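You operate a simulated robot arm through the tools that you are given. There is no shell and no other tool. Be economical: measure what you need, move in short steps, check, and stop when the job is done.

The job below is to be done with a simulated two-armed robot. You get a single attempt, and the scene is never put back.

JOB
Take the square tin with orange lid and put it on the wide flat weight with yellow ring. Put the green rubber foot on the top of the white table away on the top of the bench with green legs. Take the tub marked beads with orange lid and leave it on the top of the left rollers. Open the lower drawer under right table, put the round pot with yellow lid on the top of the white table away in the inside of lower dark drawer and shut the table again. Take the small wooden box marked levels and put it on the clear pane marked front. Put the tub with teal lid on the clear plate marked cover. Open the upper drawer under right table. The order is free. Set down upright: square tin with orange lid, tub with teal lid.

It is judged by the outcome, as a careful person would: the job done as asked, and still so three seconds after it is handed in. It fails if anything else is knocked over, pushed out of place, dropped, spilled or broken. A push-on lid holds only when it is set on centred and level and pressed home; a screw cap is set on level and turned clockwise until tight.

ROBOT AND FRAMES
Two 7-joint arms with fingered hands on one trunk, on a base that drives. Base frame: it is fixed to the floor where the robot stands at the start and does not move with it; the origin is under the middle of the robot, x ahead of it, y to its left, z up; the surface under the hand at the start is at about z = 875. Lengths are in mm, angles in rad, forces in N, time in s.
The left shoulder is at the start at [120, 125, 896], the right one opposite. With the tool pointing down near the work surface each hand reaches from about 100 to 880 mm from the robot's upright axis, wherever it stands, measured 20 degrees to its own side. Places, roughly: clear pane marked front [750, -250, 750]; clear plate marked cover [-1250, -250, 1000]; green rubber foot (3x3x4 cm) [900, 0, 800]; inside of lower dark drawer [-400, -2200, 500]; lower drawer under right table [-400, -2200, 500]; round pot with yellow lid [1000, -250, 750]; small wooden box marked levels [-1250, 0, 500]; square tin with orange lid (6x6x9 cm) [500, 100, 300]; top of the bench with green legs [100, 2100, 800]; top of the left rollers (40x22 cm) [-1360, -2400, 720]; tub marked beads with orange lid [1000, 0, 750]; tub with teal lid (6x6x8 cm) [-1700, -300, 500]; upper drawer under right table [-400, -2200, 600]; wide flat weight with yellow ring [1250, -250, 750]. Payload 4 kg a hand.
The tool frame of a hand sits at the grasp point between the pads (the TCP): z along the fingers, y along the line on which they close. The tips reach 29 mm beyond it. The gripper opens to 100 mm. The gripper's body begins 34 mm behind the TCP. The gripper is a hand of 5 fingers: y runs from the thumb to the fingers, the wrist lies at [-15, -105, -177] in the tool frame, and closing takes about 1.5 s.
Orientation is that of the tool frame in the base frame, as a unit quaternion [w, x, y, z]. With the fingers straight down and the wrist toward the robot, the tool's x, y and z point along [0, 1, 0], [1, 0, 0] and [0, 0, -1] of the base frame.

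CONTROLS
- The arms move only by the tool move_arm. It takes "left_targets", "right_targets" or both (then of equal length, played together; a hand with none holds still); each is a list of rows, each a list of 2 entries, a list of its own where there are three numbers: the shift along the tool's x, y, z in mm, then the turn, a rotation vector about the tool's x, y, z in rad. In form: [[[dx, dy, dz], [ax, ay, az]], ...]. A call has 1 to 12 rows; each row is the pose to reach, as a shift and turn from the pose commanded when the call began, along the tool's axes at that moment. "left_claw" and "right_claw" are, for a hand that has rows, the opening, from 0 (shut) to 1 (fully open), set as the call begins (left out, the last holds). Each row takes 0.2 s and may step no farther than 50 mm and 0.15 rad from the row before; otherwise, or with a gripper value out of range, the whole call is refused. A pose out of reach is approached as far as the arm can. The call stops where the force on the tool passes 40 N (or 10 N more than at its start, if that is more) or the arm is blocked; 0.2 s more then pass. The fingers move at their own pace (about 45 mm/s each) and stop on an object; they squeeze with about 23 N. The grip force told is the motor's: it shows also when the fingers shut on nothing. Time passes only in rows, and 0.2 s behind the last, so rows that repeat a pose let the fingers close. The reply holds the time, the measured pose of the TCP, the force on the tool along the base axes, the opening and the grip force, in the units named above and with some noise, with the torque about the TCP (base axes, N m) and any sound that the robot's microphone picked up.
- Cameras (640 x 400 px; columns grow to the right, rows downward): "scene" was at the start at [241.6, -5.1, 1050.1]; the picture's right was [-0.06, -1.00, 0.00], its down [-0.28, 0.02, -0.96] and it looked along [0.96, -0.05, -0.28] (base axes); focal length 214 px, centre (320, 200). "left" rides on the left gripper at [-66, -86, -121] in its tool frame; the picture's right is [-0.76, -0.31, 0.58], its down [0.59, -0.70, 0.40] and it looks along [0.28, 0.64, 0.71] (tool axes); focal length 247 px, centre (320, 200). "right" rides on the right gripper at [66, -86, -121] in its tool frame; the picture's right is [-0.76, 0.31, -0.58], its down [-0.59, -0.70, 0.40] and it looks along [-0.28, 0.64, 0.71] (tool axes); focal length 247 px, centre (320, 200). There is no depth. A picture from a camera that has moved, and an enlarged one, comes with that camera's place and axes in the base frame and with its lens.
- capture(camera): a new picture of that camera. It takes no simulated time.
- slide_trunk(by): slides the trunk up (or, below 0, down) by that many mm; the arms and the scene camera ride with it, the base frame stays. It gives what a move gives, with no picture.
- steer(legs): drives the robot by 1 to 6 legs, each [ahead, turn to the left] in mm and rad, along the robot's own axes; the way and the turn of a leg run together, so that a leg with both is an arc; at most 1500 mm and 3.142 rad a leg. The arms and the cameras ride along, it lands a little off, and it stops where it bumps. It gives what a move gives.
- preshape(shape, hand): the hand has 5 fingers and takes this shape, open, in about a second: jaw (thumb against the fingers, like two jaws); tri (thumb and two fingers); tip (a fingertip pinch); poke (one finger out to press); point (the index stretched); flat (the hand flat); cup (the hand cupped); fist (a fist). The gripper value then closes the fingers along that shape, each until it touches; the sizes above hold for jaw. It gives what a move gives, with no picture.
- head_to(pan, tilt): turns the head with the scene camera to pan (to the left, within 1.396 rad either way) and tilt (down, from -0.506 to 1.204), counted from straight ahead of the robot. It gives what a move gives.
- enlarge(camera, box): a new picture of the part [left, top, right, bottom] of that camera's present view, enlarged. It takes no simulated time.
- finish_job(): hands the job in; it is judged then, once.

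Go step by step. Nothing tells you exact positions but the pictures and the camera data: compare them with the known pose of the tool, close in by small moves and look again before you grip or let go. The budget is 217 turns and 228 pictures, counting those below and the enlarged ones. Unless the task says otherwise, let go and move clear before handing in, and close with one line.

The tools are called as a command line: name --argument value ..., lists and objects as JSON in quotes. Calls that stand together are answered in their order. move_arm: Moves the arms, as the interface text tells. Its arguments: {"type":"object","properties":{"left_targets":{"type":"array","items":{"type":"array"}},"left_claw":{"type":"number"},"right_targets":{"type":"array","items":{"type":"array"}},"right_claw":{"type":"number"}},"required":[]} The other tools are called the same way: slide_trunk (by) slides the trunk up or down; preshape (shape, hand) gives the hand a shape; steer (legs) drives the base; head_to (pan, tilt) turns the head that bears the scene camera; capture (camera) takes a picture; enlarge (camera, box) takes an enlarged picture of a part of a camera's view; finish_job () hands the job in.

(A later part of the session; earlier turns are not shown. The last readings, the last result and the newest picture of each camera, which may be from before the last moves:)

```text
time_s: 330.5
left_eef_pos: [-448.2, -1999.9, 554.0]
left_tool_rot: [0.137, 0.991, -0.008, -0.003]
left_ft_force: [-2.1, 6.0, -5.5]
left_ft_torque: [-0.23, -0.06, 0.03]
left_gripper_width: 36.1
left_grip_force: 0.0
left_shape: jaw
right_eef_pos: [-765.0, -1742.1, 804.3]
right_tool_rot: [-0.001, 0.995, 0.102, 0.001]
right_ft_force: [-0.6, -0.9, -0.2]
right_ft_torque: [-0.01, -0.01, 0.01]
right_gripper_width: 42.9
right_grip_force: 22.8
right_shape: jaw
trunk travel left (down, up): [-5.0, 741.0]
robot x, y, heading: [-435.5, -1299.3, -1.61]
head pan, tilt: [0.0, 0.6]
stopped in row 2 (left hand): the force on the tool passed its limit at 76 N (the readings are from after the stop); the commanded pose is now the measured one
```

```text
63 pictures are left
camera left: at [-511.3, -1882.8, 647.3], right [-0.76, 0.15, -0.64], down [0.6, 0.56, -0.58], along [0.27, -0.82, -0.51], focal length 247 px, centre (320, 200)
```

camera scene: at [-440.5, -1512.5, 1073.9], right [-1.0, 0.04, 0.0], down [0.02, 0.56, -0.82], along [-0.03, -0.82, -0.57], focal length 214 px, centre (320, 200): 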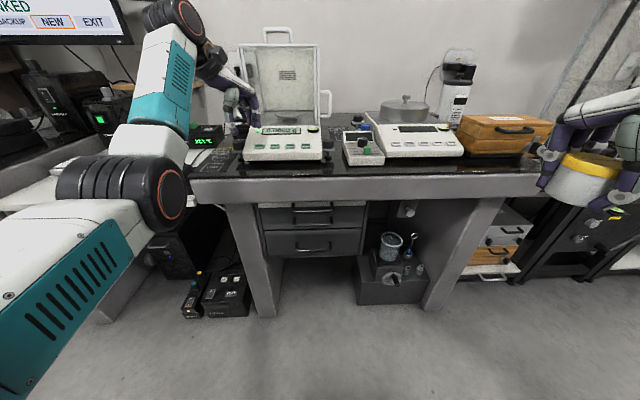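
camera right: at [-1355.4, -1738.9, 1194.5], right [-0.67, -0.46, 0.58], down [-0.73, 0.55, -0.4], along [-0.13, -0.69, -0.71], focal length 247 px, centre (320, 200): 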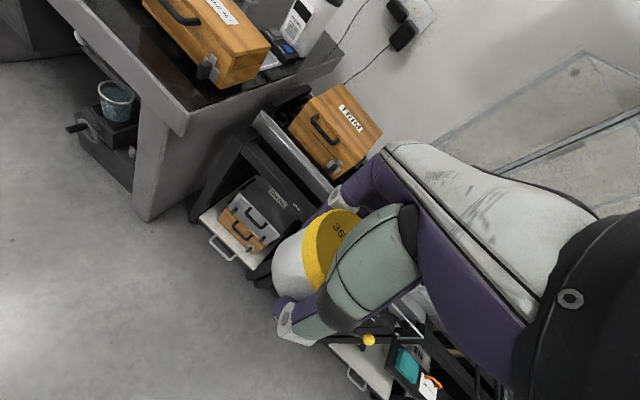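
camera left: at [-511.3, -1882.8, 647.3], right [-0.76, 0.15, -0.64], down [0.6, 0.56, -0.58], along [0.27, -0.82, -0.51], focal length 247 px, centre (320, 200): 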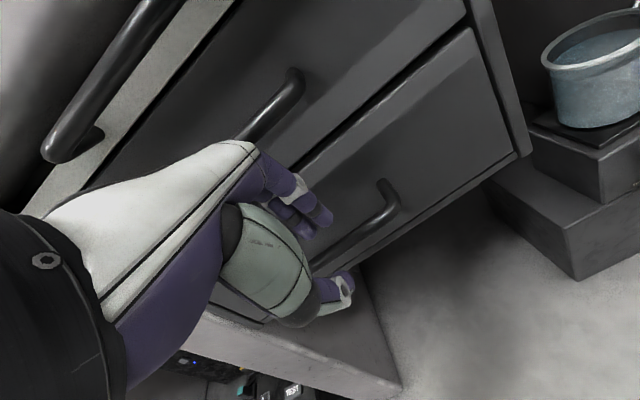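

The knuckles touched the upper handle. I'll back off and pitch the hand forward to ~0.95 rad so it comes in under the upper handle and pinches the bar from the front.

move_arm --left_targets '[[[2, -25, -15], [0, 0, 0]], [[2, -47, -30], [-0.136, 0, 0]], [[2, -47, -30], [-0.272, 0, 0]], [[2, -47, -30], [-0.408, 0, 0]], [[2, -47, -30], [-0.544, 0, 0]], [[2, -47, -30], [-0.68, 0, 0]], [[2, -47, -30], [-0.68, 0, 0]]]'

capture --camera "left"

```text
time_s: 332.1
left_eef_pos: [-443.9, -1948.8, 571.7]
left_tool_rot: [0.462, 0.887, -0.005, -0.004]
left_ft_force: [1.0, -0.5, 0.1]
left_ft_torque: [0.0, 0.02, 0.0]
left_gripper_width: 36.0
left_grip_force: 0.1
left_shape: jaw
right_eef_pos: [-765.2, -1739.7, 805.6]
right_tool_rot: [-0.001, 0.995, 0.103, 0.001]
right_ft_force: [0.3, 0.1, -0.4]
right_ft_torque: [-0.02, -0.01, 0.0]
right_gripper_width: 43.0
right_grip_force: 22.8
right_shape: jaw
trunk travel left (down, up): [-5.0, 741.0]
robot x, y, heading: [-431.4, -1301.6, -1.615]
head pan, tilt: [0.0, 0.6]
```

```text
62 pictures are left
camera left: at [-507.2, -1797.3, 570.7], right [-0.76, -0.28, -0.58], down [0.59, 0.07, -0.81], along [0.27, -0.96, 0.12], focal length 247 px, centre (320, 200)
```

left: 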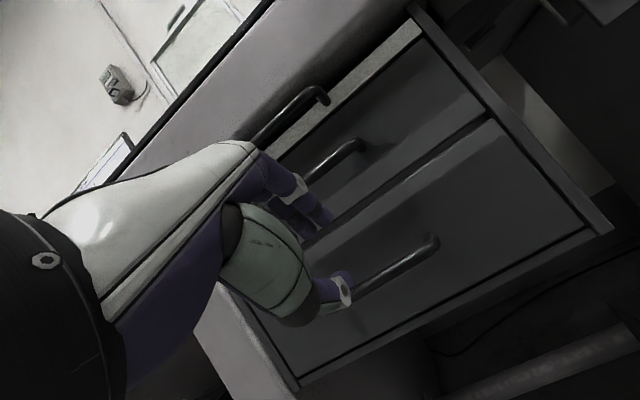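

Good pose. Advance along the tool axis to straddle the lower bar.

move_arm --left_targets '[[[0, -2, 30], [0, 0, 0]], [[0, -3, 60], [0, 0, 0]], [[0, -4, 80], [0, 0, 0]], [[0, -4, 89], [0, 0, 0]], [[0, -4, 89], [0, 0, 0]]]' --left_claw 0.45

capture --camera "left"

```text
time_s: 333.3
left_eef_pos: [-444.7, -2018.6, 518.7]
left_tool_rot: [0.461, 0.887, -0.005, -0.005]
left_ft_force: [0.0, 1.1, -0.5]
left_ft_torque: [0.02, 0.01, -0.02]
left_gripper_width: 44.7
left_grip_force: 0.0
left_shape: jaw
right_eef_pos: [-763.4, -1740.0, 806.0]
right_tool_rot: [-0.001, 0.995, 0.103, 0.002]
right_ft_force: [0.1, -0.5, -0.8]
right_ft_torque: [-0.01, -0.01, 0.01]
right_gripper_width: 42.7
right_grip_force: 23.3
right_shape: jaw
trunk travel left (down, up): [-5.0, 741.0]
robot x, y, heading: [-438.0, -1301.7, -1.614]
head pan, tilt: [0.0, 0.6]
```

```text
61 pictures are left
camera left: at [-508.3, -1868.9, 516.7], right [-0.76, -0.28, -0.58], down [0.59, 0.07, -0.81], along [0.27, -0.96, 0.11], focal length 247 px, centre (320, 200)
```

left: 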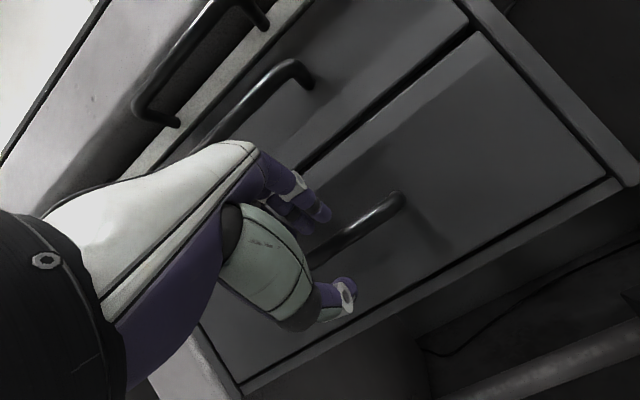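

The bar lies between thumb and fingers. Close and pull by backing the base.

move_arm --left_targets '[[[0, 0, 3], [0, 0, 0]], [[0, 0, 3], [0, 0, 0]], [[0, 0, 3], [0, 0, 0]], [[0, 0, 3], [0, 0, 0]], [[0, 0, 3], [0, 0, 0]], [[0, 0, 3], [0, 0, 0]]]' --left_claw 0

steer --legs '[[-150, 0]]'

capture --camera "scene"

```text
time_s: 334.7
left_eef_pos: [-444.6, -2021.2, 516.9]
left_tool_rot: [0.461, 0.887, -0.005, -0.005]
left_ft_force: [0.3, -3.5, -2.2]
left_ft_torque: [0.01, -0.15, -0.02]
left_gripper_width: 1.2
left_grip_force: 22.7
left_shape: jaw
right_eef_pos: [-765.1, -1739.0, 805.4]
right_tool_rot: [-0.001, 0.995, 0.102, 0.001]
right_ft_force: [-0.8, 0.5, -1.9]
right_ft_torque: [-0.02, 0.0, 0.02]
right_gripper_width: 42.6
right_grip_force: 21.8
right_shape: jaw
trunk travel left (down, up): [-5.0, 741.0]
robot x, y, heading: [-434.3, -1300.0, -1.612]
head pan, tilt: [0.0, 0.6]
```

```text
time_s: 336.1
left_eef_pos: [-440.2, -1865.7, 516.8]
left_tool_rot: [0.461, 0.887, -0.009, -0.007]
left_ft_force: [-16.7, 1.4, -5.8]
left_ft_torque: [0.09, -0.05, -0.26]
left_gripper_width: 0.9
left_grip_force: 23.0
left_shape: jaw
right_eef_pos: [-760.0, -1586.1, 804.8]
right_tool_rot: [0.0, 0.995, 0.101, 0.003]
right_ft_force: [0.3, 0.0, -1.5]
right_ft_torque: [-0.03, 0.0, 0.0]
right_gripper_width: 42.8
right_grip_force: 22.5
right_shape: jaw
trunk travel left (down, up): [-5.0, 741.0]
robot x, y, heading: [-433.3, -1147.0, -1.616]
head pan, tilt: [0.0, 0.6]
```

```text
60 pictures are left
camera scene: at [-437.9, -1426.4, 919.0], right [-1.0, 0.04, 0.0], down [0.03, 0.57, -0.82], along [-0.04, -0.82, -0.57], focal length 214 px, centre (320, 200)
```

scene: 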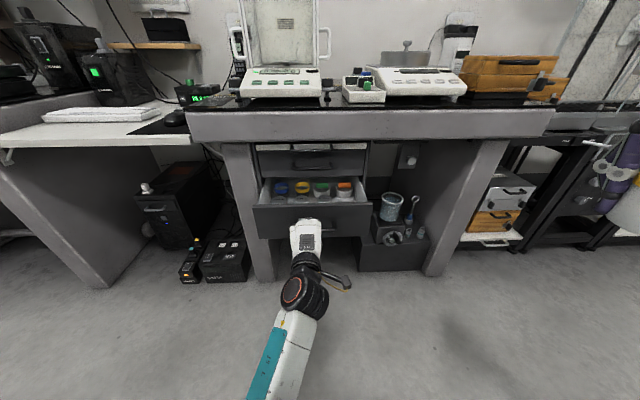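

The lower drawer opens; inside is a row of pots. Pull it about 110 mm more for room at the front.

steer --legs '[[-110, 0]]'

enlarge --camera "scene" --box '[220, 130, 420, 255]'

```text
time_s: 337.2
left_eef_pos: [-438.0, -1758.9, 515.7]
left_tool_rot: [0.461, 0.887, -0.009, -0.007]
left_ft_force: [-20.7, 1.2, -5.9]
left_ft_torque: [0.13, -0.08, -0.3]
left_gripper_width: 1.0
left_grip_force: 23.2
left_shape: jaw
right_eef_pos: [-755.2, -1478.3, 804.2]
right_tool_rot: [-0.001, 0.995, 0.1, 0.003]
right_ft_force: [0.6, -0.7, -2.0]
right_ft_torque: [-0.05, 0.03, 0.01]
right_gripper_width: 42.7
right_grip_force: 23.3
right_shape: jaw
trunk travel left (down, up): [-5.0, 741.0]
robot x, y, heading: [-419.9, -1037.8, -1.62]
head pan, tilt: [0.0, 0.6]
```

```text
3.20 times, centred on (320, 192) of scene
camera zoom: at [-433.8, -1319.2, 918.9], right [-1.0, 0.04, 0.0], down [0.03, 0.57, -0.82], along [-0.04, -0.82, -0.57], focal length 686 px, centre (320, 224)
```

zoom: 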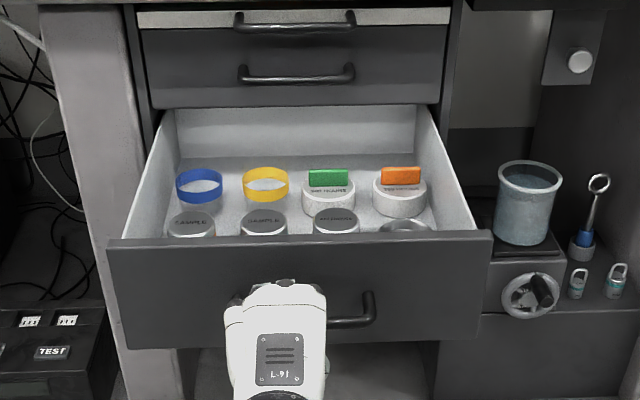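

Between the front panel and the front row there should be a free strip. Release the handle, back the left hand off, and look down with the right-hand camera.

move_arm --left_targets '[[[0, 0, 0], [0, 0, 0]], [[0, 0, 0], [0, 0, 0]], [[0, 0, 0], [0, 0, 0]], [[0, 0, 0], [0, 0, 0]], [[0, 0, -40], [0, 0, 0]], [[0, 0, -85], [0, 0, 0]], [[40, 0, -110], [0, 0, 0]], [[85, 0, -120], [0, 0, 0]], [[130, 0, -120], [0, 0, 0]]]' --left_claw 0.5

move_arm --right_targets '[[[40, 20, 0], [0, 0, 0]], [[80, 50, 0], [0, 0, 0]], [[115, 90, 0], [0, 0, 0]], [[150, 130, 0], [0, 0, 0]], [[175, 170, 0], [0, 0, 0]], [[195, 212, 0], [0, 0, 0]], [[205, 255, 10], [0, 0, 0]], [[205, 295, 20], [0, 0, 0]], [[205, 295, 20], [0, 0, 0]]]'

capture --camera "right"

```text
time_s: 339.2
left_eef_pos: [-306.2, -1660.9, 588.9]
left_tool_rot: [0.461, 0.887, -0.009, -0.008]
left_ft_force: [-0.2, -0.3, 0.1]
left_ft_torque: [0.0, 0.03, 0.0]
left_gripper_width: 49.6
left_grip_force: 0.1
left_shape: jaw
right_eef_pos: [-755.6, -1478.3, 805.7]
right_tool_rot: [-0.001, 0.995, 0.1, 0.002]
right_ft_force: [0.0, -0.4, -1.0]
right_ft_torque: [0.01, -0.01, 0.02]
right_gripper_width: 42.8
right_grip_force: 23.2
right_shape: jaw
trunk travel left (down, up): [-5.0, 741.0]
robot x, y, heading: [-422.2, -1039.2, -1.62]
head pan, tilt: [0.0, 0.6]
```

```text
refused: row 3 steps farther than a row can; nothing moved
```

```text
58 pictures are left
camera right: at [-709.7, -1381.1, 926.2], right [-0.68, -0.45, 0.57], down [-0.72, 0.57, -0.4], along [-0.15, -0.68, -0.71], focal length 247 px, centre (320, 200)
```

right: 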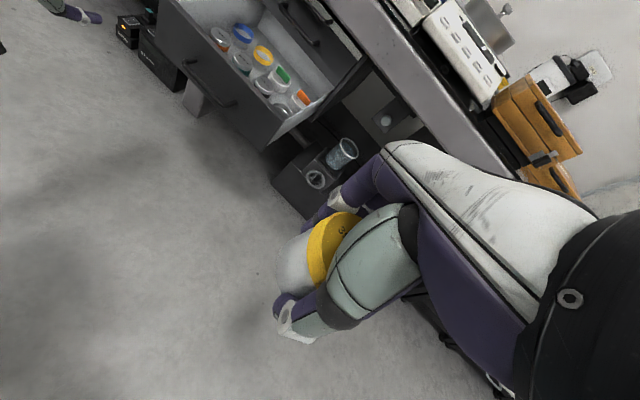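

move_arm --right_targets '[[[18, 42, 0], [0, 0, 0]], [[35, 84, 0], [0, 0, 0]], [[52, 125, 0], [0, 0, 0]], [[70, 167, 0], [0, 0, 0]], [[88, 209, 0], [0, 0, 0]], [[105, 251, 0], [0, 0, 0]], [[122, 293, 0], [0, 0, 0]], [[140, 334, 0], [0, 0, 0]], [[158, 376, 0], [0, 0, 0]], [[175, 416, 0], [0, 0, 0]], [[175, 416, 0], [0, 0, 0]]]'

capture --camera "right"

```text
time_s: 341.6
left_eef_pos: [-306.3, -1662.0, 589.6]
left_tool_rot: [0.461, 0.887, -0.009, -0.008]
left_ft_force: [0.2, 0.3, -0.3]
left_ft_torque: [0.0, 0.03, -0.01]
left_gripper_width: 49.8
left_grip_force: 0.0
left_shape: jaw
right_eef_pos: [-555.4, -1787.9, 809.7]
right_tool_rot: [-0.001, 0.995, 0.101, 0.001]
right_ft_force: [-0.4, -0.1, -1.0]
right_ft_torque: [-0.02, 0.01, 0.02]
right_gripper_width: 42.6
right_grip_force: 22.9
right_shape: jaw
right hand out of reach, approached as far as the arm can: row 9, 10, 11
trunk travel left (down, up): [-5.0, 741.0]
robot x, y, heading: [-422.9, -1039.9, -1.617]
head pan, tilt: [0.0, 0.6]
```

```text
57 pictures are left
camera right: at [-509.5, -1692.2, 929.5], right [-0.68, -0.45, 0.57], down [-0.72, 0.57, -0.4], along [-0.15, -0.68, -0.71], focal length 247 px, centre (320, 200)
```

right: 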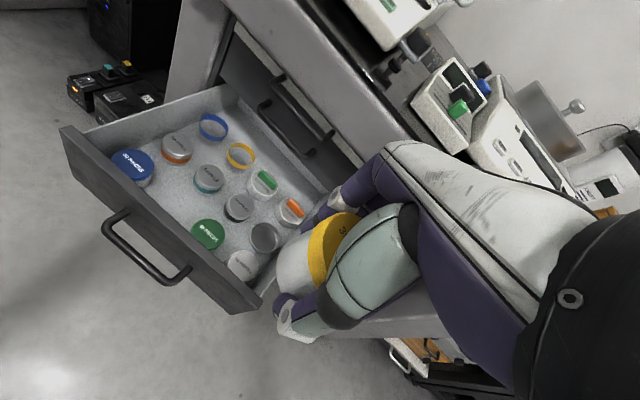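

The front row has an empty slot between the blue and the green lids, clearly meant for this pot. Zoom in to measure.

enlarge --camera "right" --box '[50, 80, 330, 320]'

```text
1.67 times, centred on (190, 200) of right
camera zoom: at [-509.5, -1692.2, 929.5], right [-0.68, -0.45, 0.57], down [-0.72, 0.57, -0.4], along [-0.15, -0.68, -0.71], focal length 412 px, centre (537, 200)
```

zoom: 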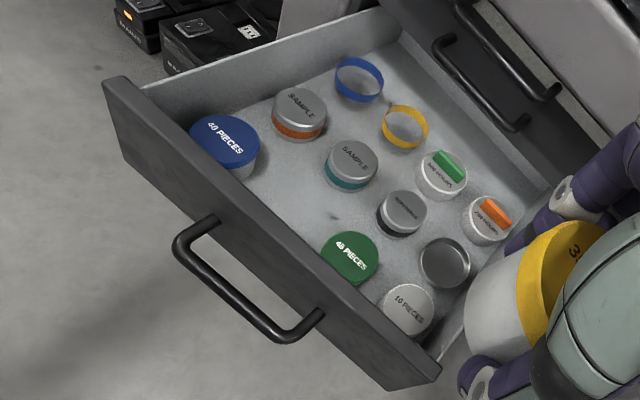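

I'll need the fingers along x in that slot, so yaw the right hand ~70° inward. First raise the left hand out of the way, and reposition the base so the slot is on the right arm's own side.

move_arm --left_targets '[[[0, 30, -35], [0, 0, 0]], [[0, 60, -70], [0, 0, 0]], [[0, 95, -100], [0, 0, 0]], [[0, 130, -130], [0, 0, 0]], [[0, 165, -160], [0, 0, 0]], [[0, 200, -190], [0, 0, 0]]]' --right_targets '[[[0, -40, -10], [0, 0, 0]], [[0, -80, -20], [0, 0, 0]], [[0, -120, -30], [0, 0, 0]], [[0, -150, -40], [0, 0, 0]], [[0, -170, -40], [0, 0, 0]], [[0, -170, -40], [0, 0, 0]]]'

steer --legs '[[0, 0.98], [240, 0], [0, -0.94]]'

move_arm --right_targets '[[[0, 0, 0], [0, 0, -0.12]], [[0, 0, 0], [0, 0, -0.24]], [[0, 0, 0], [0, 0, -0.36]], [[0, 0, 0], [0, 0, -0.48]], [[0, 0, 0], [0, 0, -0.6]], [[0, 0, 0], [0, 0, -0.72]], [[0, 0, 0], [0, 0, -0.84]], [[0, 0, 0], [0, 0, -0.96]], [[0, 0, 0], [0, 0, -1.05]], [[0, 0, 0], [0, 0, -1.05]]]'

```text
time_s: 343.1
left_eef_pos: [-308.6, -1654.4, 868.0]
left_tool_rot: [0.461, 0.888, -0.01, -0.008]
left_ft_force: [-0.7, -1.6, 0.9]
left_ft_torque: [-0.04, 0.04, 0.05]
left_gripper_width: 49.7
left_grip_force: 0.0
left_shape: jaw
left hand out of reach, approached as far as the arm can: row 2, 3, 4, 5, 6
right_eef_pos: [-592.6, -1618.9, 849.3]
right_tool_rot: [-0.002, 0.995, 0.1, 0.002]
right_ft_force: [-0.3, 0.1, -1.2]
right_ft_torque: [0.01, 0.03, -0.01]
right_gripper_width: 42.8
right_grip_force: 23.3
right_shape: jaw
trunk travel left (down, up): [-5.0, 741.0]
robot x, y, heading: [-423.8, -1036.4, -1.616]
head pan, tilt: [0.0, 0.6]
```

```text
time_s: 349.9
left_eef_pos: [-94.5, -1798.1, 867.8]
left_tool_rot: [0.461, 0.887, 0.004, -0.001]
left_ft_force: [-0.2, 0.7, -0.5]
left_ft_torque: [0.04, 0.03, 0.02]
left_gripper_width: 49.8
left_grip_force: 0.1
left_shape: jaw
right_eef_pos: [-379.6, -1771.2, 849.4]
right_tool_rot: [-0.001, 0.993, 0.116, 0.002]
right_ft_force: [0.1, 0.2, -1.1]
right_ft_torque: [-0.01, 0.0, -0.04]
right_gripper_width: 42.2
right_grip_force: 23.0
right_shape: jaw
trunk travel left (down, up): [-5.0, 741.0]
robot x, y, heading: [-231.6, -1185.0, -1.591]
head pan, tilt: [0.0, 0.6]
```

```text
time_s: 352.1
left_eef_pos: [-94.2, -1797.7, 868.4]
left_tool_rot: [0.461, 0.888, 0.004, -0.001]
left_ft_force: [-0.1, 0.6, -0.6]
left_ft_torque: [0.02, 0.01, 0.0]
left_gripper_width: 49.9
left_grip_force: 0.0
left_shape: jaw
right_eef_pos: [-320.7, -1691.5, 879.6]
right_tool_rot: [-0.002, 0.802, 0.597, 0.004]
right_ft_force: [-0.2, -1.0, -1.2]
right_ft_torque: [0.02, -0.01, 0.01]
right_gripper_width: 42.3
right_grip_force: 23.1
right_shape: jaw
right hand out of reach, approached as far as the arm can: row 6, 7, 8, 9, 10
trunk travel left (down, up): [-5.0, 741.0]
robot x, y, heading: [-224.4, -1190.5, -1.589]
head pan, tilt: [0.0, 0.6]
```

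The yaw is reachable around 500 mm ahead. Test how low the hand can go in this attitude, here in front of the drawer.

move_arm --right_targets '[[[0, -15, 40], [0, 0, 0]], [[0, -30, 80], [0, 0, 0]], [[0, -45, 120], [0, 0, 0]], [[0, -60, 160], [0, 0, 0]], [[0, -70, 200], [0, 0, 0]], [[0, -80, 240], [0, 0, 0]], [[0, -80, 280], [0, 0, 0]], [[0, -80, 280], [0, 0, 0]]]'

capture --camera "scene"

```text
time_s: 353.9
left_eef_pos: [-94.8, -1798.4, 867.8]
left_tool_rot: [0.461, 0.887, 0.004, -0.001]
left_ft_force: [-0.8, -0.7, 0.1]
left_ft_torque: [0.03, 0.02, -0.03]
left_gripper_width: 50.1
left_grip_force: 0.2
left_shape: jaw
right_eef_pos: [-310.0, -1625.6, 607.1]
right_tool_rot: [0.0, 0.803, 0.596, 0.002]
right_ft_force: [-1.9, 0.0, -0.8]
right_ft_torque: [-0.02, -0.05, -0.01]
right_gripper_width: 42.0
right_grip_force: 22.9
right_shape: jaw
right hand out of reach, approached as far as the arm can: row 1, 2, 3, 4, 5, 6, 7, 8
trunk travel left (down, up): [-5.0, 741.0]
robot x, y, heading: [-227.8, -1188.1, -1.588]
head pan, tilt: [0.0, 0.6]
```

```text
55 pictures are left
camera scene: at [-229.4, -1466.4, 919.1], right [-1.0, 0.02, 0.0], down [0.01, 0.57, -0.82], along [-0.01, -0.82, -0.57], focal length 214 px, centre (320, 200)
```

scene: 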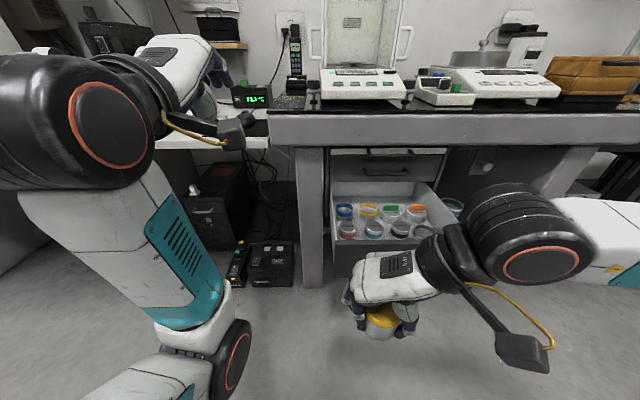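

Works well. Check that it can go down to drawer-floor height here too.

move_arm --right_targets '[[[0, 0, 40], [0, 0, 0]], [[0, 0, 80], [0, 0, 0]], [[0, 0, 120], [0, 0, 0]], [[0, 0, 120], [0, 0, 0]]]'

```text
time_s: 354.9
left_eef_pos: [-94.2, -1798.6, 868.5]
left_tool_rot: [0.461, 0.887, 0.004, 0.0]
left_ft_force: [0.6, -0.5, 0.0]
left_ft_torque: [-0.03, -0.04, 0.0]
left_gripper_width: 49.9
left_grip_force: 0.1
left_shape: jaw
right_eef_pos: [-313.4, -1623.7, 483.6]
right_tool_rot: [0.001, 0.802, 0.598, 0.002]
right_ft_force: [0.3, 0.7, -1.1]
right_ft_torque: [-0.03, 0.0, 0.0]
right_gripper_width: 41.9
right_grip_force: 22.9
right_shape: jaw
trunk travel left (down, up): [-5.0, 741.0]
robot x, y, heading: [-229.1, -1187.5, -1.589]
head pan, tilt: [0.0, 0.6]
```

It reaches drawer-floor height comfortably. Raise the pot, pull the left hand back, then drive so the slot is under this pose.

move_arm --left_targets '[[[0, -8, -31], [0, 0, 0]], [[0, -15, -62], [0, 0, 0]], [[0, -22, -94], [0, 0, 0]], [[0, -30, -125], [0, 0, 0]], [[0, -37, -157], [0, 0, 0]], [[0, -37, -157], [0, 0, 0]]]' --right_targets '[[[0, 0, -48], [0, 0, 0]], [[0, 0, -96], [0, 0, 0]], [[0, 0, -144], [0, 0, 0]], [[0, 0, -192], [0, 0, 0]], [[0, 0, -240], [0, 0, 0]], [[0, 0, -240], [0, 0, 0]]]'

steer --legs '[[0, -0.37], [225, 0], [0, 0.385]]'

capture --camera "right"

```text
time_s: 356.5
left_eef_pos: [-115.9, -1732.0, 963.6]
left_tool_rot: [0.453, 0.891, 0.008, -0.004]
left_ft_force: [-0.4, -0.2, 0.0]
left_ft_torque: [-0.01, -0.03, -0.01]
left_gripper_width: 49.7
left_grip_force: 0.1
left_shape: jaw
left hand out of reach, approached as far as the arm can: row 1, 2, 3, 4, 5, 6
right_eef_pos: [-327.6, -1600.8, 656.5]
right_tool_rot: [-0.116, 0.798, 0.591, 0.013]
right_ft_force: [-0.3, -0.1, 0.2]
right_ft_torque: [-0.01, -0.01, 0.0]
right_gripper_width: 41.8
right_grip_force: 22.8
right_shape: jaw
right hand out of reach, approached as far as the arm can: row 4, 5
trunk travel left (down, up): [-5.0, 741.0]
robot x, y, heading: [-226.3, -1188.5, -1.588]
head pan, tilt: [0.0, 0.6]
stopped in row 6 (right hand): the arm was blocked; the commanded pose is now the measured one
```

```text
time_s: 360.5
left_eef_pos: [-196.8, -1940.5, 963.6]
left_tool_rot: [0.454, 0.891, 0.012, -0.003]
left_ft_force: [-0.3, -0.1, -0.4]
left_ft_torque: [0.0, 0.01, 0.05]
left_gripper_width: 49.6
left_grip_force: 0.1
left_shape: jaw
right_eef_pos: [-409.6, -1812.7, 656.2]
right_tool_rot: [-0.116, 0.795, 0.595, 0.011]
right_ft_force: [0.0, -0.4, -0.9]
right_ft_torque: [-0.02, -0.04, -0.01]
right_gripper_width: 41.8
right_grip_force: 22.7
right_shape: jaw
trunk travel left (down, up): [-5.0, 741.0]
robot x, y, heading: [-313.2, -1395.5, -1.573]
head pan, tilt: [0.0, 0.6]
```

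```text
54 pictures are left
camera right: at [-458.9, -1752.4, 798.3], right [0.14, -0.91, 0.39], down [-0.89, -0.29, -0.36], along [0.44, -0.3, -0.85], focal length 247 px, centre (320, 200)
```

right: 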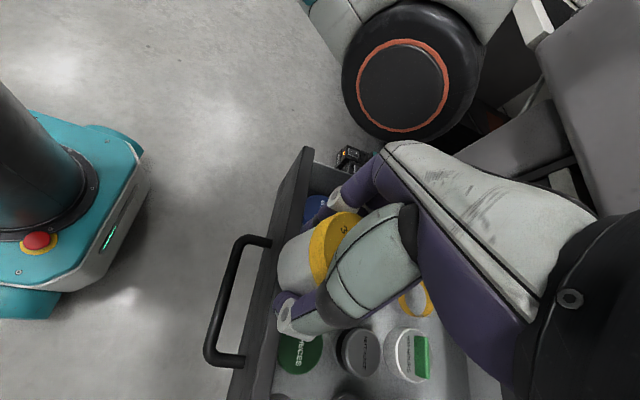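

Slot centre re-measured at about (-405, -1861). Level the pot and move over the slot at the same height.

move_arm --right_targets '[[[-14, 7, -10], [0, 0, 0]], [[-28, 14, -18], [-0.087, -0.078, 0]], [[-40, 16, -20], [-0.173, -0.157, 0.005]], [[-40, 16, -20], [-0.173, -0.157, 0.005]]]'

capture --camera "right"

```text
time_s: 361.5
left_eef_pos: [-195.8, -1941.6, 961.1]
left_tool_rot: [0.452, 0.892, 0.013, -0.003]
left_ft_force: [1.0, -0.6, 0.2]
left_ft_torque: [-0.01, -0.03, -0.01]
left_gripper_width: 49.9
left_grip_force: 0.2
left_shape: jaw
right_eef_pos: [-388.4, -1848.9, 666.3]
right_tool_rot: [0.0, 0.804, 0.595, 0.0]
right_ft_force: [-0.1, 0.2, -0.4]
right_ft_torque: [-0.02, -0.03, -0.03]
right_gripper_width: 41.7
right_grip_force: 23.2
right_shape: jaw
right hand out of reach, approached as far as the arm can: row 2, 3, 4
trunk travel left (down, up): [-5.0, 741.0]
robot x, y, heading: [-314.1, -1398.7, -1.578]
head pan, tilt: [0.0, 0.6]
```

```text
53 pictures are left
camera right: at [-452.3, -1761.2, 786.4], right [0.07, -0.81, 0.58], down [-0.84, -0.36, -0.4], along [0.53, -0.46, -0.71], focal length 247 px, centre (320, 200)
```

right: 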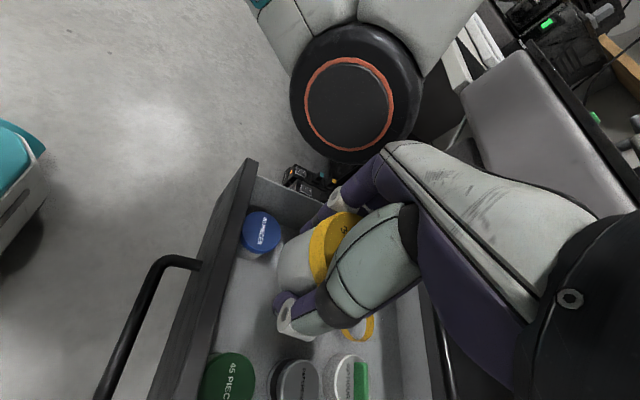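

Level now; slot centre (-396, -1864). Descend to just above the neighbours' lids and check.

move_arm --right_targets '[[[-17, -3, 20], [0, 0, 0]], [[-17, -3, 60], [0, 0, 0]], [[-17, -3, 100], [0, 0, 0]], [[-17, -3, 100], [0, 0, 0]]]'

capture --camera "right"

```text
time_s: 362.5
left_eef_pos: [-195.2, -1941.3, 963.6]
left_tool_rot: [0.453, 0.891, 0.013, -0.003]
left_ft_force: [0.0, 0.8, 0.9]
left_ft_torque: [-0.02, 0.04, -0.01]
left_gripper_width: 49.8
left_grip_force: 0.0
left_shape: jaw
right_eef_pos: [-394.3, -1862.8, 567.7]
right_tool_rot: [0.001, 0.803, 0.596, 0.001]
right_ft_force: [0.4, -0.7, -1.0]
right_ft_torque: [0.02, 0.0, 0.02]
right_gripper_width: 41.7
right_grip_force: 23.1
right_shape: jaw
right hand out of reach, approached as far as the arm can: row 1, 2
trunk travel left (down, up): [-5.0, 741.0]
robot x, y, heading: [-316.4, -1395.6, -1.575]
head pan, tilt: [0.0, 0.6]
```

```text
52 pictures are left
camera right: at [-459.5, -1776.1, 686.8], right [0.07, -0.81, 0.58], down [-0.84, -0.36, -0.4], along [0.53, -0.46, -0.71], focal length 247 px, centre (320, 200)
```

right: 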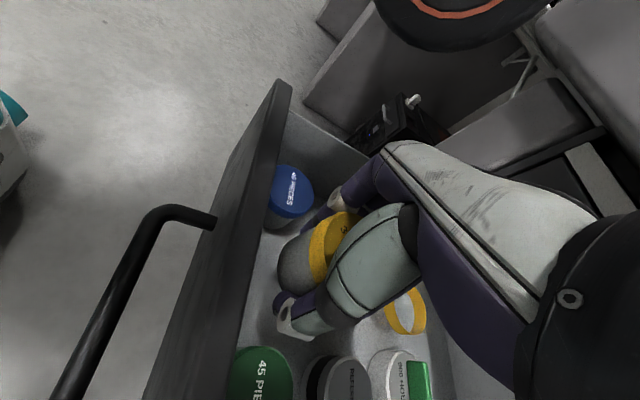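

Well centred. Lower into the slot until contact.

move_arm --right_targets '[[[-3, 0, 20], [0, 0, 0]], [[-3, 0, 40], [0, 0, 0]], [[-3, 0, 55], [0, 0, 0]], [[-3, 0, 65], [0, 0, 0]], [[-3, 0, 72], [0, 0, 0]], [[-3, 0, 78], [0, 0, 0]]]'

capture --camera "right"

```text
time_s: 363.9
left_eef_pos: [-195.4, -1940.5, 962.6]
left_tool_rot: [0.453, 0.892, 0.013, -0.003]
left_ft_force: [-0.4, -0.4, 0.9]
left_ft_torque: [-0.02, 0.01, 0.01]
left_gripper_width: 50.0
left_grip_force: 0.0
left_shape: jaw
right_eef_pos: [-396.6, -1866.6, 488.0]
right_tool_rot: [0.0, 0.802, 0.597, 0.002]
right_ft_force: [-0.2, 0.8, -1.7]
right_ft_torque: [-0.02, -0.09, -0.04]
right_gripper_width: 41.5
right_grip_force: 23.4
right_shape: jaw
trunk travel left (down, up): [-5.0, 741.0]
robot x, y, heading: [-313.1, -1397.9, -1.577]
head pan, tilt: [0.0, 0.6]
```

```text
51 pictures are left
camera right: at [-461.0, -1779.5, 608.1], right [0.07, -0.81, 0.58], down [-0.84, -0.36, -0.4], along [0.53, -0.46, -0.71], focal length 247 px, centre (320, 200)
```

right: 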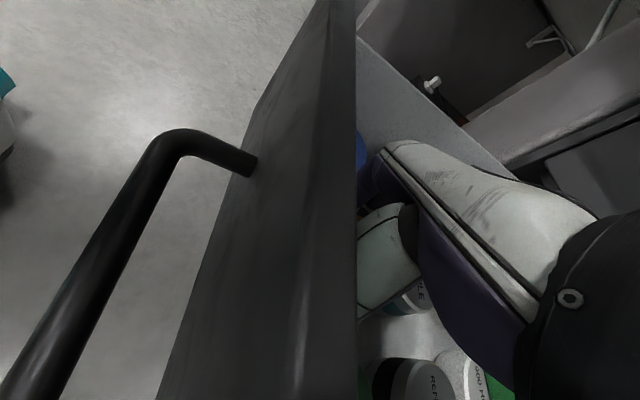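

Still no contact. Continue in small steps.

move_arm --right_targets '[[[0, 0, 3], [0, 0, 0]], [[0, 0, 6], [0, 0, 0]], [[0, 0, 9], [0, 0, 0]], [[0, 0, 12], [0, 0, 0]], [[0, 0, 15], [0, 0, 0]], [[0, 0, 18], [0, 0, 0]]]'

```text
time_s: 364.9
left_eef_pos: [-195.4, -1942.1, 961.5]
left_tool_rot: [0.451, 0.892, 0.014, -0.002]
left_ft_force: [-0.3, -0.3, 0.1]
left_ft_torque: [-0.01, 0.01, -0.01]
left_gripper_width: 49.8
left_grip_force: 0.1
left_shape: jaw
right_eef_pos: [-393.7, -1869.6, 484.4]
right_tool_rot: [0.008, 0.802, 0.597, 0.001]
right_ft_force: [-4.7, 1.0, 26.6]
right_ft_torque: [0.49, 1.23, 0.04]
right_gripper_width: 40.7
right_grip_force: 23.1
right_shape: jaw
trunk travel left (down, up): [-5.0, 741.0]
robot x, y, heading: [-314.2, -1393.2, -1.579]
head pan, tilt: [0.0, 0.6]
stopped in row 4 (right hand): the force on the tool passed its limit at 48 N (the readings are from after the stop); the commanded pose is now the measured one
```

Contact matches the drawer floor (thumb tip and pot base). Release with a small opening and lift.

move_arm --right_targets '[[[0, 0, -1], [0, 0, 0]], [[0, 0, -1], [0, 0, 0]], [[0, 0, -1], [0, 0, 0]], [[0, 0, -1], [0, 0, 0]]]' --right_claw 0.55

move_arm --right_targets '[[[0, 0, -15], [0, 0, 0]], [[0, 0, -40], [0, 0, 0]], [[0, 0, -80], [0, 0, 0]], [[0, 0, -120], [0, 0, 0]], [[0, 0, -150], [0, 0, 0]]]'

capture --camera "right"

```text
time_s: 365.4
left_eef_pos: [-195.5, -1942.7, 959.5]
left_tool_rot: [0.451, 0.893, 0.014, -0.001]
left_ft_force: [0.4, 0.5, -0.1]
left_ft_torque: [-0.02, 0.02, 0.0]
left_gripper_width: 49.6
left_grip_force: 0.1
left_shape: jaw
right_eef_pos: [-393.3, -1869.9, 485.8]
right_tool_rot: [0.011, 0.802, 0.598, 0.001]
right_ft_force: [-6.0, 0.9, 17.7]
right_ft_torque: [0.27, 0.82, 0.02]
right_gripper_width: 55.6
right_grip_force: 0.0
right_shape: jaw
trunk travel left (down, up): [-5.0, 741.0]
robot x, y, heading: [-312.1, -1399.6, -1.575]
head pan, tilt: [0.0, 0.6]
stopped in row 2 (right hand): the force on the tool passed its limit at 41 N (the readings are from after the stop); the commanded pose is now the measured one
```

```text
time_s: 366.6
left_eef_pos: [-195.1, -1942.5, 960.4]
left_tool_rot: [0.45, 0.893, 0.014, -0.002]
left_ft_force: [-0.2, -0.6, -0.1]
left_ft_torque: [0.01, 0.04, -0.01]
left_gripper_width: 49.9
left_grip_force: 0.0
left_shape: jaw
right_eef_pos: [-394.9, -1869.3, 584.3]
right_tool_rot: [0.008, 0.802, 0.597, 0.001]
right_ft_force: [0.3, -1.1, 0.2]
right_ft_torque: [-0.01, 0.04, 0.0]
right_gripper_width: 55.0
right_grip_force: 0.0
right_shape: jaw
right hand out of reach, approached as far as the arm can: row 4, 5
trunk travel left (down, up): [-5.0, 741.0]
robot x, y, heading: [-311.4, -1394.7, -1.575]
head pan, tilt: [0.0, 0.6]
```

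```text
50 pictures are left
camera right: at [-461.3, -1780.8, 702.3], right [0.07, -0.81, 0.59], down [-0.84, -0.37, -0.4], along [0.54, -0.46, -0.7], focal length 247 px, centre (320, 200)
```

right: 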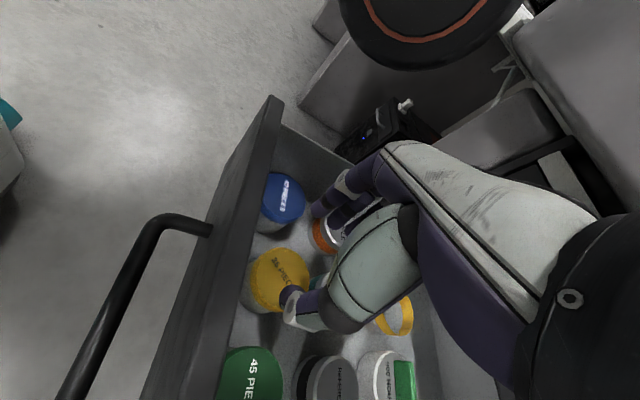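

The pot sits in its slot. Raise the trunk to clear, back off to the earlier handle stance, and return the left hand to re-grip the handle.

slide_trunk --by 200

steer --legs '[[0, 0.3], [-372, 0], [0, -0.32]]'

slide_trunk --by -200

```text
time_s: 368.8
left_eef_pos: [-196.4, -1944.1, 1160.7]
left_tool_rot: [0.45, 0.893, 0.013, -0.003]
left_ft_force: [0.5, -0.1, -0.5]
left_ft_torque: [-0.01, 0.03, 0.0]
left_gripper_width: 49.8
left_grip_force: 0.1
left_shape: jaw
right_eef_pos: [-391.0, -1846.7, 870.1]
right_tool_rot: [0.104, 0.795, 0.593, -0.072]
right_ft_force: [0.3, -1.2, 0.2]
right_ft_torque: [-0.02, 0.01, -0.01]
right_gripper_width: 55.2
right_grip_force: 0.1
right_shape: jaw
trunk travel left (down, up): [-205.0, 541.0]
robot x, y, heading: [-314.9, -1395.6, -1.583]
head pan, tilt: [0.0, 0.6]
```

```text
time_s: 373.2
left_eef_pos: [-312.7, -1585.1, 1161.9]
left_tool_rot: [0.451, 0.892, 0.007, -0.005]
left_ft_force: [0.2, -0.4, -0.4]
left_ft_torque: [0.03, 0.01, 0.02]
left_gripper_width: 50.0
left_grip_force: 0.0
left_shape: jaw
right_eef_pos: [-509.4, -1487.7, 871.5]
right_tool_rot: [0.104, 0.8, 0.587, -0.072]
right_ft_force: [0.3, -0.5, 0.4]
right_ft_torque: [0.02, 0.04, 0.03]
right_gripper_width: 55.0
right_grip_force: 0.1
right_shape: jaw
trunk travel left (down, up): [-205.0, 541.0]
robot x, y, heading: [-423.5, -1039.7, -1.591]
head pan, tilt: [0.0, 0.6]
```

```text
time_s: 375.4
left_eef_pos: [-311.6, -1586.7, 960.5]
left_tool_rot: [0.447, 0.895, 0.01, -0.006]
left_ft_force: [-0.6, 0.0, -0.6]
left_ft_torque: [-0.01, 0.01, 0.01]
left_gripper_width: 49.7
left_grip_force: 0.1
left_shape: jaw
right_eef_pos: [-509.5, -1500.1, 636.7]
right_tool_rot: [0.063, 0.805, 0.589, -0.041]
right_ft_force: [-0.2, -0.1, -0.8]
right_ft_torque: [0.01, -0.02, -0.02]
right_gripper_width: 55.1
right_grip_force: 0.0
right_shape: jaw
trunk travel left (down, up): [-5.0, 741.0]
robot x, y, heading: [-425.0, -1035.9, -1.597]
head pan, tilt: [0.0, 0.6]
```

move_arm --right_targets '[[[-10, -32, -15], [0, 0, 0]], [[-20, -64, -30], [0, 0, 0]], [[-30, -96, -45], [0, 0, 0]], [[-40, -128, -60], [0, 0, 0]], [[-50, -160, -80], [0, 0, 0]], [[-60, -190, -100], [0, 0, 0]]]'

move_arm --left_targets '[[[-13, -25, 32], [0, 0, 0]], [[-26, -50, 63], [0, 0, 0]], [[-39, -75, 95], [0, 0, 0]], [[-52, -101, 127], [0, 0, 0]], [[-65, -126, 159], [0, 0, 0]], [[-77, -151, 190], [0, 0, 0]], [[-90, -176, 222], [0, 0, 0]], [[-103, -202, 254], [0, 0, 0]], [[-116, -227, 286], [0, 0, 0]], [[-129, -252, 317], [0, 0, 0]], [[-129, -252, 317], [0, 0, 0]]]'

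capture --camera "left"

```text
time_s: 376.8
left_eef_pos: [-312.8, -1587.3, 959.9]
left_tool_rot: [0.449, 0.894, 0.008, -0.007]
left_ft_force: [0.0, 0.3, -0.3]
left_ft_torque: [-0.01, -0.02, 0.0]
left_gripper_width: 49.8
left_grip_force: 0.1
left_shape: jaw
right_eef_pos: [-708.9, -1498.0, 713.3]
right_tool_rot: [0.068, 0.805, 0.589, -0.038]
right_ft_force: [-0.6, 0.5, 0.1]
right_ft_torque: [0.02, 0.03, 0.03]
right_gripper_width: 55.2
right_grip_force: 0.1
right_shape: jaw
right hand out of reach, approached as far as the arm can: row 1, 5, 6
trunk travel left (down, up): [-5.0, 741.0]
robot x, y, heading: [-423.8, -1038.6, -1.595]
head pan, tilt: [0.0, 0.6]
```

```text
time_s: 379.4
left_eef_pos: [-429.5, -1710.9, 592.4]
left_tool_rot: [0.484, 0.874, -0.012, 0.035]
left_ft_force: [-0.1, 0.5, 0.2]
left_ft_torque: [0.01, 0.02, -0.01]
left_gripper_width: 49.6
left_grip_force: 0.0
left_shape: jaw
left hand out of reach, approached as far as the arm can: row 1, 2, 3, 4
right_eef_pos: [-707.9, -1499.6, 713.0]
right_tool_rot: [0.067, 0.805, 0.588, -0.037]
right_ft_force: [-0.4, 0.1, -0.4]
right_ft_torque: [-0.02, -0.01, 0.03]
right_gripper_width: 54.9
right_grip_force: 0.1
right_shape: jaw
trunk travel left (down, up): [-5.0, 741.0]
robot x, y, heading: [-427.5, -1044.4, -1.593]
head pan, tilt: [0.0, 0.6]
stopped in row 11 (left hand): the arm was blocked; the commanded pose is now the measured one
```

```text
49 pictures are left
camera left: at [-496.6, -1562.8, 577.8], right [-0.71, -0.33, -0.62], down [0.65, 0.04, -0.76], along [0.28, -0.94, 0.18], focal length 247 px, centre (320, 200)
```

left: 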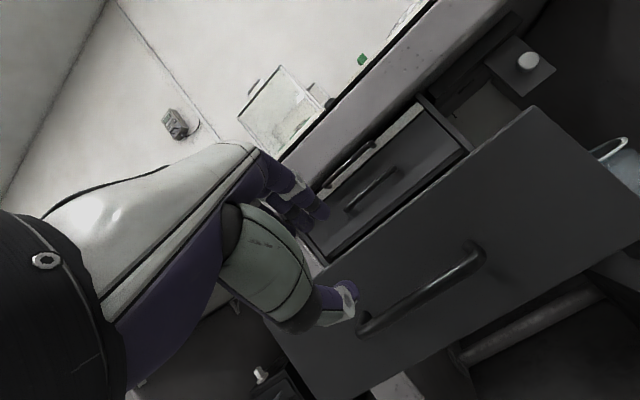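

Bar centre now (-449, -1770, 507). Drop to the approach line and advance to straddle it again.

move_arm --left_targets '[[[-11, -20, 13], [0, 0, 0]], [[-21, -41, 26], [0, 0, 0]], [[-22, -40, 50], [0, 0, 0]], [[-23, -39, 70], [0, 0, 0]], [[-23, -38, 82], [0, 0, 0]], [[-23, -38, 82], [0, 0, 0]]]' --left_claw 0.5

capture --camera "left"

```text
time_s: 380.8
left_eef_pos: [-436.2, -1760.6, 507.0]
left_tool_rot: [0.482, 0.874, -0.02, 0.049]
left_ft_force: [-0.7, -0.5, 0.1]
left_ft_torque: [0.01, 0.01, 0.01]
left_gripper_width: 50.0
left_grip_force: 0.0
left_shape: jaw
right_eef_pos: [-708.6, -1498.3, 712.5]
right_tool_rot: [0.067, 0.804, 0.589, -0.038]
right_ft_force: [0.0, 0.1, 0.2]
right_ft_torque: [0.0, -0.03, -0.03]
right_gripper_width: 54.9
right_grip_force: 0.0
right_shape: jaw
trunk travel left (down, up): [-5.0, 741.0]
robot x, y, heading: [-421.2, -1038.2, -1.596]
head pan, tilt: [0.0, 0.6]
```

```text
48 pictures are left
camera left: at [-502.9, -1611.9, 491.4], right [-0.69, -0.33, -0.64], down [0.67, 0.05, -0.74], along [0.28, -0.94, 0.19], focal length 247 px, centre (320, 200)
```

left: 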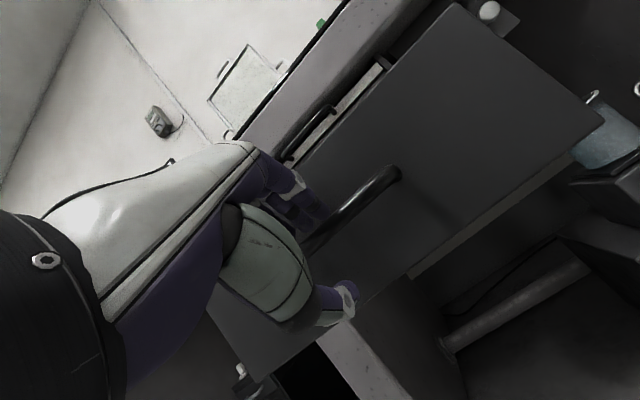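

The bar is between thumb and fingers. Close and push the drawer shut by driving forward.

move_arm --left_targets '[[[0, 0, 3], [0, 0, 0]], [[0, 0, 3], [0, 0, 0]], [[0, 0, 3], [0, 0, 0]], [[0, 0, 3], [0, 0, 0]], [[0, 0, 3], [0, 0, 0]], [[0, 0, 3], [0, 0, 0]]]' --left_claw 0

steer --legs '[[258, 0]]'

capture --camera "left"

```text
time_s: 382.2
left_eef_pos: [-438.0, -1763.5, 507.3]
left_tool_rot: [0.482, 0.875, -0.017, 0.047]
left_ft_force: [-2.4, 0.7, -6.1]
left_ft_torque: [0.08, -0.16, -0.02]
left_gripper_width: 4.0
left_grip_force: 22.5
left_shape: jaw
right_eef_pos: [-708.3, -1499.7, 712.4]
right_tool_rot: [0.068, 0.805, 0.589, -0.038]
right_ft_force: [0.4, -0.4, 0.9]
right_ft_torque: [0.03, -0.01, -0.02]
right_gripper_width: 55.0
right_grip_force: 0.0
right_shape: jaw
trunk travel left (down, up): [-5.0, 741.0]
robot x, y, heading: [-422.1, -1037.4, -1.597]
head pan, tilt: [0.0, 0.6]
```

```text
time_s: 384.0
left_eef_pos: [-443.1, -2021.5, 507.8]
left_tool_rot: [0.483, 0.874, -0.016, 0.047]
left_ft_force: [19.3, -4.0, -10.7]
left_ft_torque: [0.15, 0.03, 0.18]
left_gripper_width: 4.6
left_grip_force: 22.6
left_shape: jaw
right_eef_pos: [-714.5, -1756.8, 713.0]
right_tool_rot: [0.068, 0.805, 0.588, -0.038]
right_ft_force: [-0.1, -0.1, 0.7]
right_ft_torque: [-0.02, -0.01, 0.0]
right_gripper_width: 54.9
right_grip_force: 0.1
right_shape: jaw
trunk travel left (down, up): [-5.0, 741.0]
robot x, y, heading: [-430.0, -1294.7, -1.594]
head pan, tilt: [0.0, 0.6]
```

```text
47 pictures are left
camera left: at [-509.8, -1873.3, 491.9], right [-0.69, -0.34, -0.64], down [0.66, 0.05, -0.75], along [0.28, -0.94, 0.19], focal length 247 px, centre (320, 200)
```

left: 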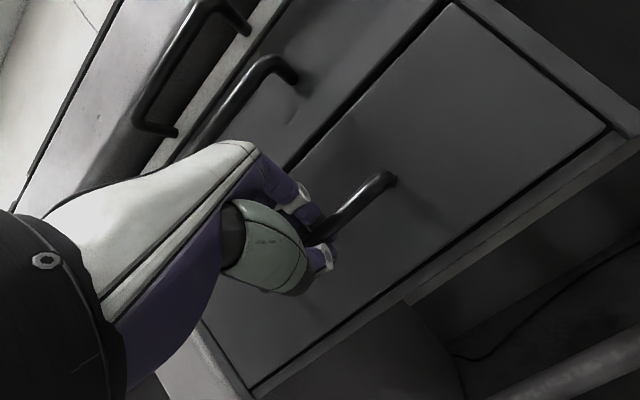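

The lower drawer is shut. Press a touch more, release, back out, and go up to the upper drawer's handle.

move_arm --left_targets '[[[0, 4, 6], [0, 0, 0]], [[0, 0, 0], [0, 0, 0]]]'

move_arm --left_targets '[[[0, 0, 0], [0, 0, 0]], [[0, 0, 0], [0, 0, 0]], [[0, 0, 0], [0, 0, 0]], [[0, 0, 0], [0, 0, 0]], [[0, 0, -40], [0, 0, 0]], [[0, 0, -85], [0, 0, 0]], [[-2, 40, -110], [0, 0, 0]], [[-4, 84, -135], [0, 0, 0]], [[-4, 100, -145], [0, 0, 0]], [[-4, 100, -145], [0, 0, 0]]]' --left_claw 0.42

capture --camera "left"

```text
time_s: 384.6
left_eef_pos: [-434.5, -2027.0, 507.1]
left_tool_rot: [0.485, 0.873, -0.017, 0.056]
left_ft_force: [-10.5, 1.2, -18.4]
left_ft_torque: [0.13, -0.03, -0.09]
left_gripper_width: 5.1
left_grip_force: 23.4
left_shape: jaw
right_eef_pos: [-715.5, -1755.7, 711.6]
right_tool_rot: [0.068, 0.805, 0.588, -0.037]
right_ft_force: [-0.5, 0.8, -0.5]
right_ft_torque: [-0.01, -0.01, -0.02]
right_gripper_width: 55.0
right_grip_force: 0.0
right_shape: jaw
trunk travel left (down, up): [-5.0, 741.0]
robot x, y, heading: [-430.3, -1292.1, -1.602]
head pan, tilt: [0.0, 0.6]
```

```text
refused: row 8 steps farther than a row can; nothing moved
```

```text
46 pictures are left
camera left: at [-503.5, -1877.9, 489.5], right [-0.68, -0.34, -0.65], down [0.68, 0.05, -0.74], along [0.28, -0.94, 0.2], focal length 247 px, centre (320, 200)
```

left: 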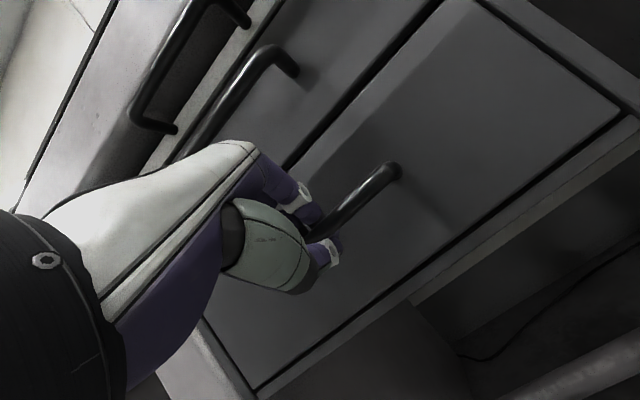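

move_arm --left_targets '[[[0, 0, 0], [0, 0, 0]], [[0, 0, 0], [0, 0, 0]], [[0, 0, 0], [0, 0, 0]], [[0, 0, 0], [0, 0, 0]], [[0, 0, -45], [0, 0, 0]], [[0, 0, -90], [0, 0, 0]], [[1, 33, -114], [0, 0, 0]], [[2, 66, -138], [0, 0, 0]], [[3, 99, -160], [0, 0, 0]], [[3, 99, -160], [0, 0, 0]]]' --left_claw 0.42

capture --camera "left"

```text
time_s: 386.1
left_eef_pos: [-436.9, -1983.8, 647.8]
left_tool_rot: [0.56, 0.826, -0.014, 0.066]
left_ft_force: [0.8, -0.2, 0.9]
left_ft_torque: [-0.03, 0.0, -0.01]
left_gripper_width: 41.9
left_grip_force: 0.1
left_shape: jaw
right_eef_pos: [-714.9, -1755.1, 713.5]
right_tool_rot: [0.068, 0.805, 0.588, -0.037]
right_ft_force: [-0.1, 1.2, -0.8]
right_ft_torque: [0.0, 0.01, -0.03]
right_gripper_width: 54.9
right_grip_force: 0.0
right_shape: jaw
trunk travel left (down, up): [-5.0, 741.0]
robot x, y, heading: [-433.4, -1296.2, -1.594]
head pan, tilt: [0.0, 0.6]
stopped in row 7 (left hand): the arm was blocked; the commanded pose is now the measured one
```

```text
45 pictures are left
camera left: at [-505.7, -1841.7, 604.2], right [-0.67, -0.46, -0.59], down [0.69, -0.08, -0.72], along [0.28, -0.89, 0.37], focal length 247 px, centre (320, 200)
```

left: 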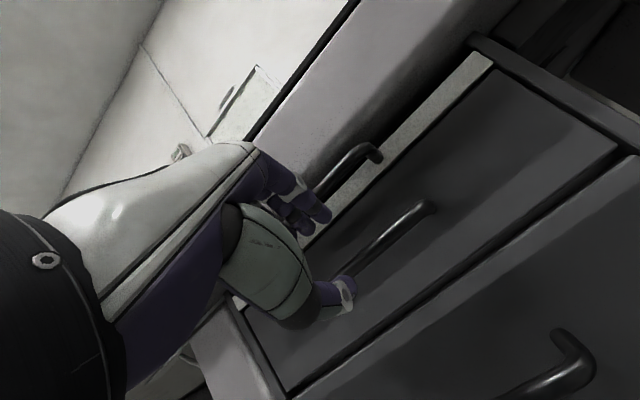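

The fingertips are close to the tray handle above. Drop ~18 mm and then advance onto the upper drawer's bar.

move_arm --left_targets '[[[0, -12, -5], [0, 0, 0]], [[0, -20, 0], [0, 0, 0]], [[0, -20, 20], [0, 0, 0]], [[0, -19, 38], [0, 0, 0]], [[0, -19, 44], [0, 0, 0]], [[0, -19, 44], [0, 0, 0]]]'

capture --camera "left"

```text
time_s: 387.5
left_eef_pos: [-427.9, -2016.7, 608.9]
left_tool_rot: [0.557, 0.827, -0.02, 0.074]
left_ft_force: [-0.1, 0.5, 1.8]
left_ft_torque: [0.0, -0.02, 0.02]
left_gripper_width: 42.6
left_grip_force: 0.1
left_shape: jaw
right_eef_pos: [-714.2, -1754.8, 712.6]
right_tool_rot: [0.068, 0.805, 0.588, -0.038]
right_ft_force: [0.1, 0.0, 0.0]
right_ft_torque: [0.01, 0.03, 0.0]
right_gripper_width: 54.9
right_grip_force: 0.1
right_shape: jaw
trunk travel left (down, up): [-5.0, 741.0]
robot x, y, heading: [-429.4, -1297.8, -1.595]
head pan, tilt: [0.0, 0.6]
```

```text
44 pictures are left
camera left: at [-495.5, -1874.3, 564.3], right [-0.66, -0.46, -0.6], down [0.7, -0.08, -0.71], along [0.28, -0.89, 0.37], focal length 247 px, centre (320, 200)
```

left: 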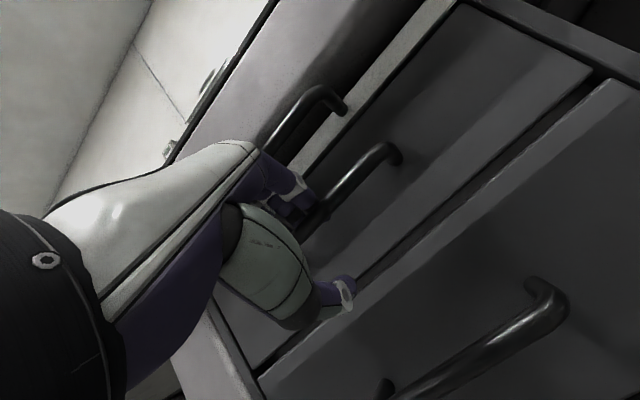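

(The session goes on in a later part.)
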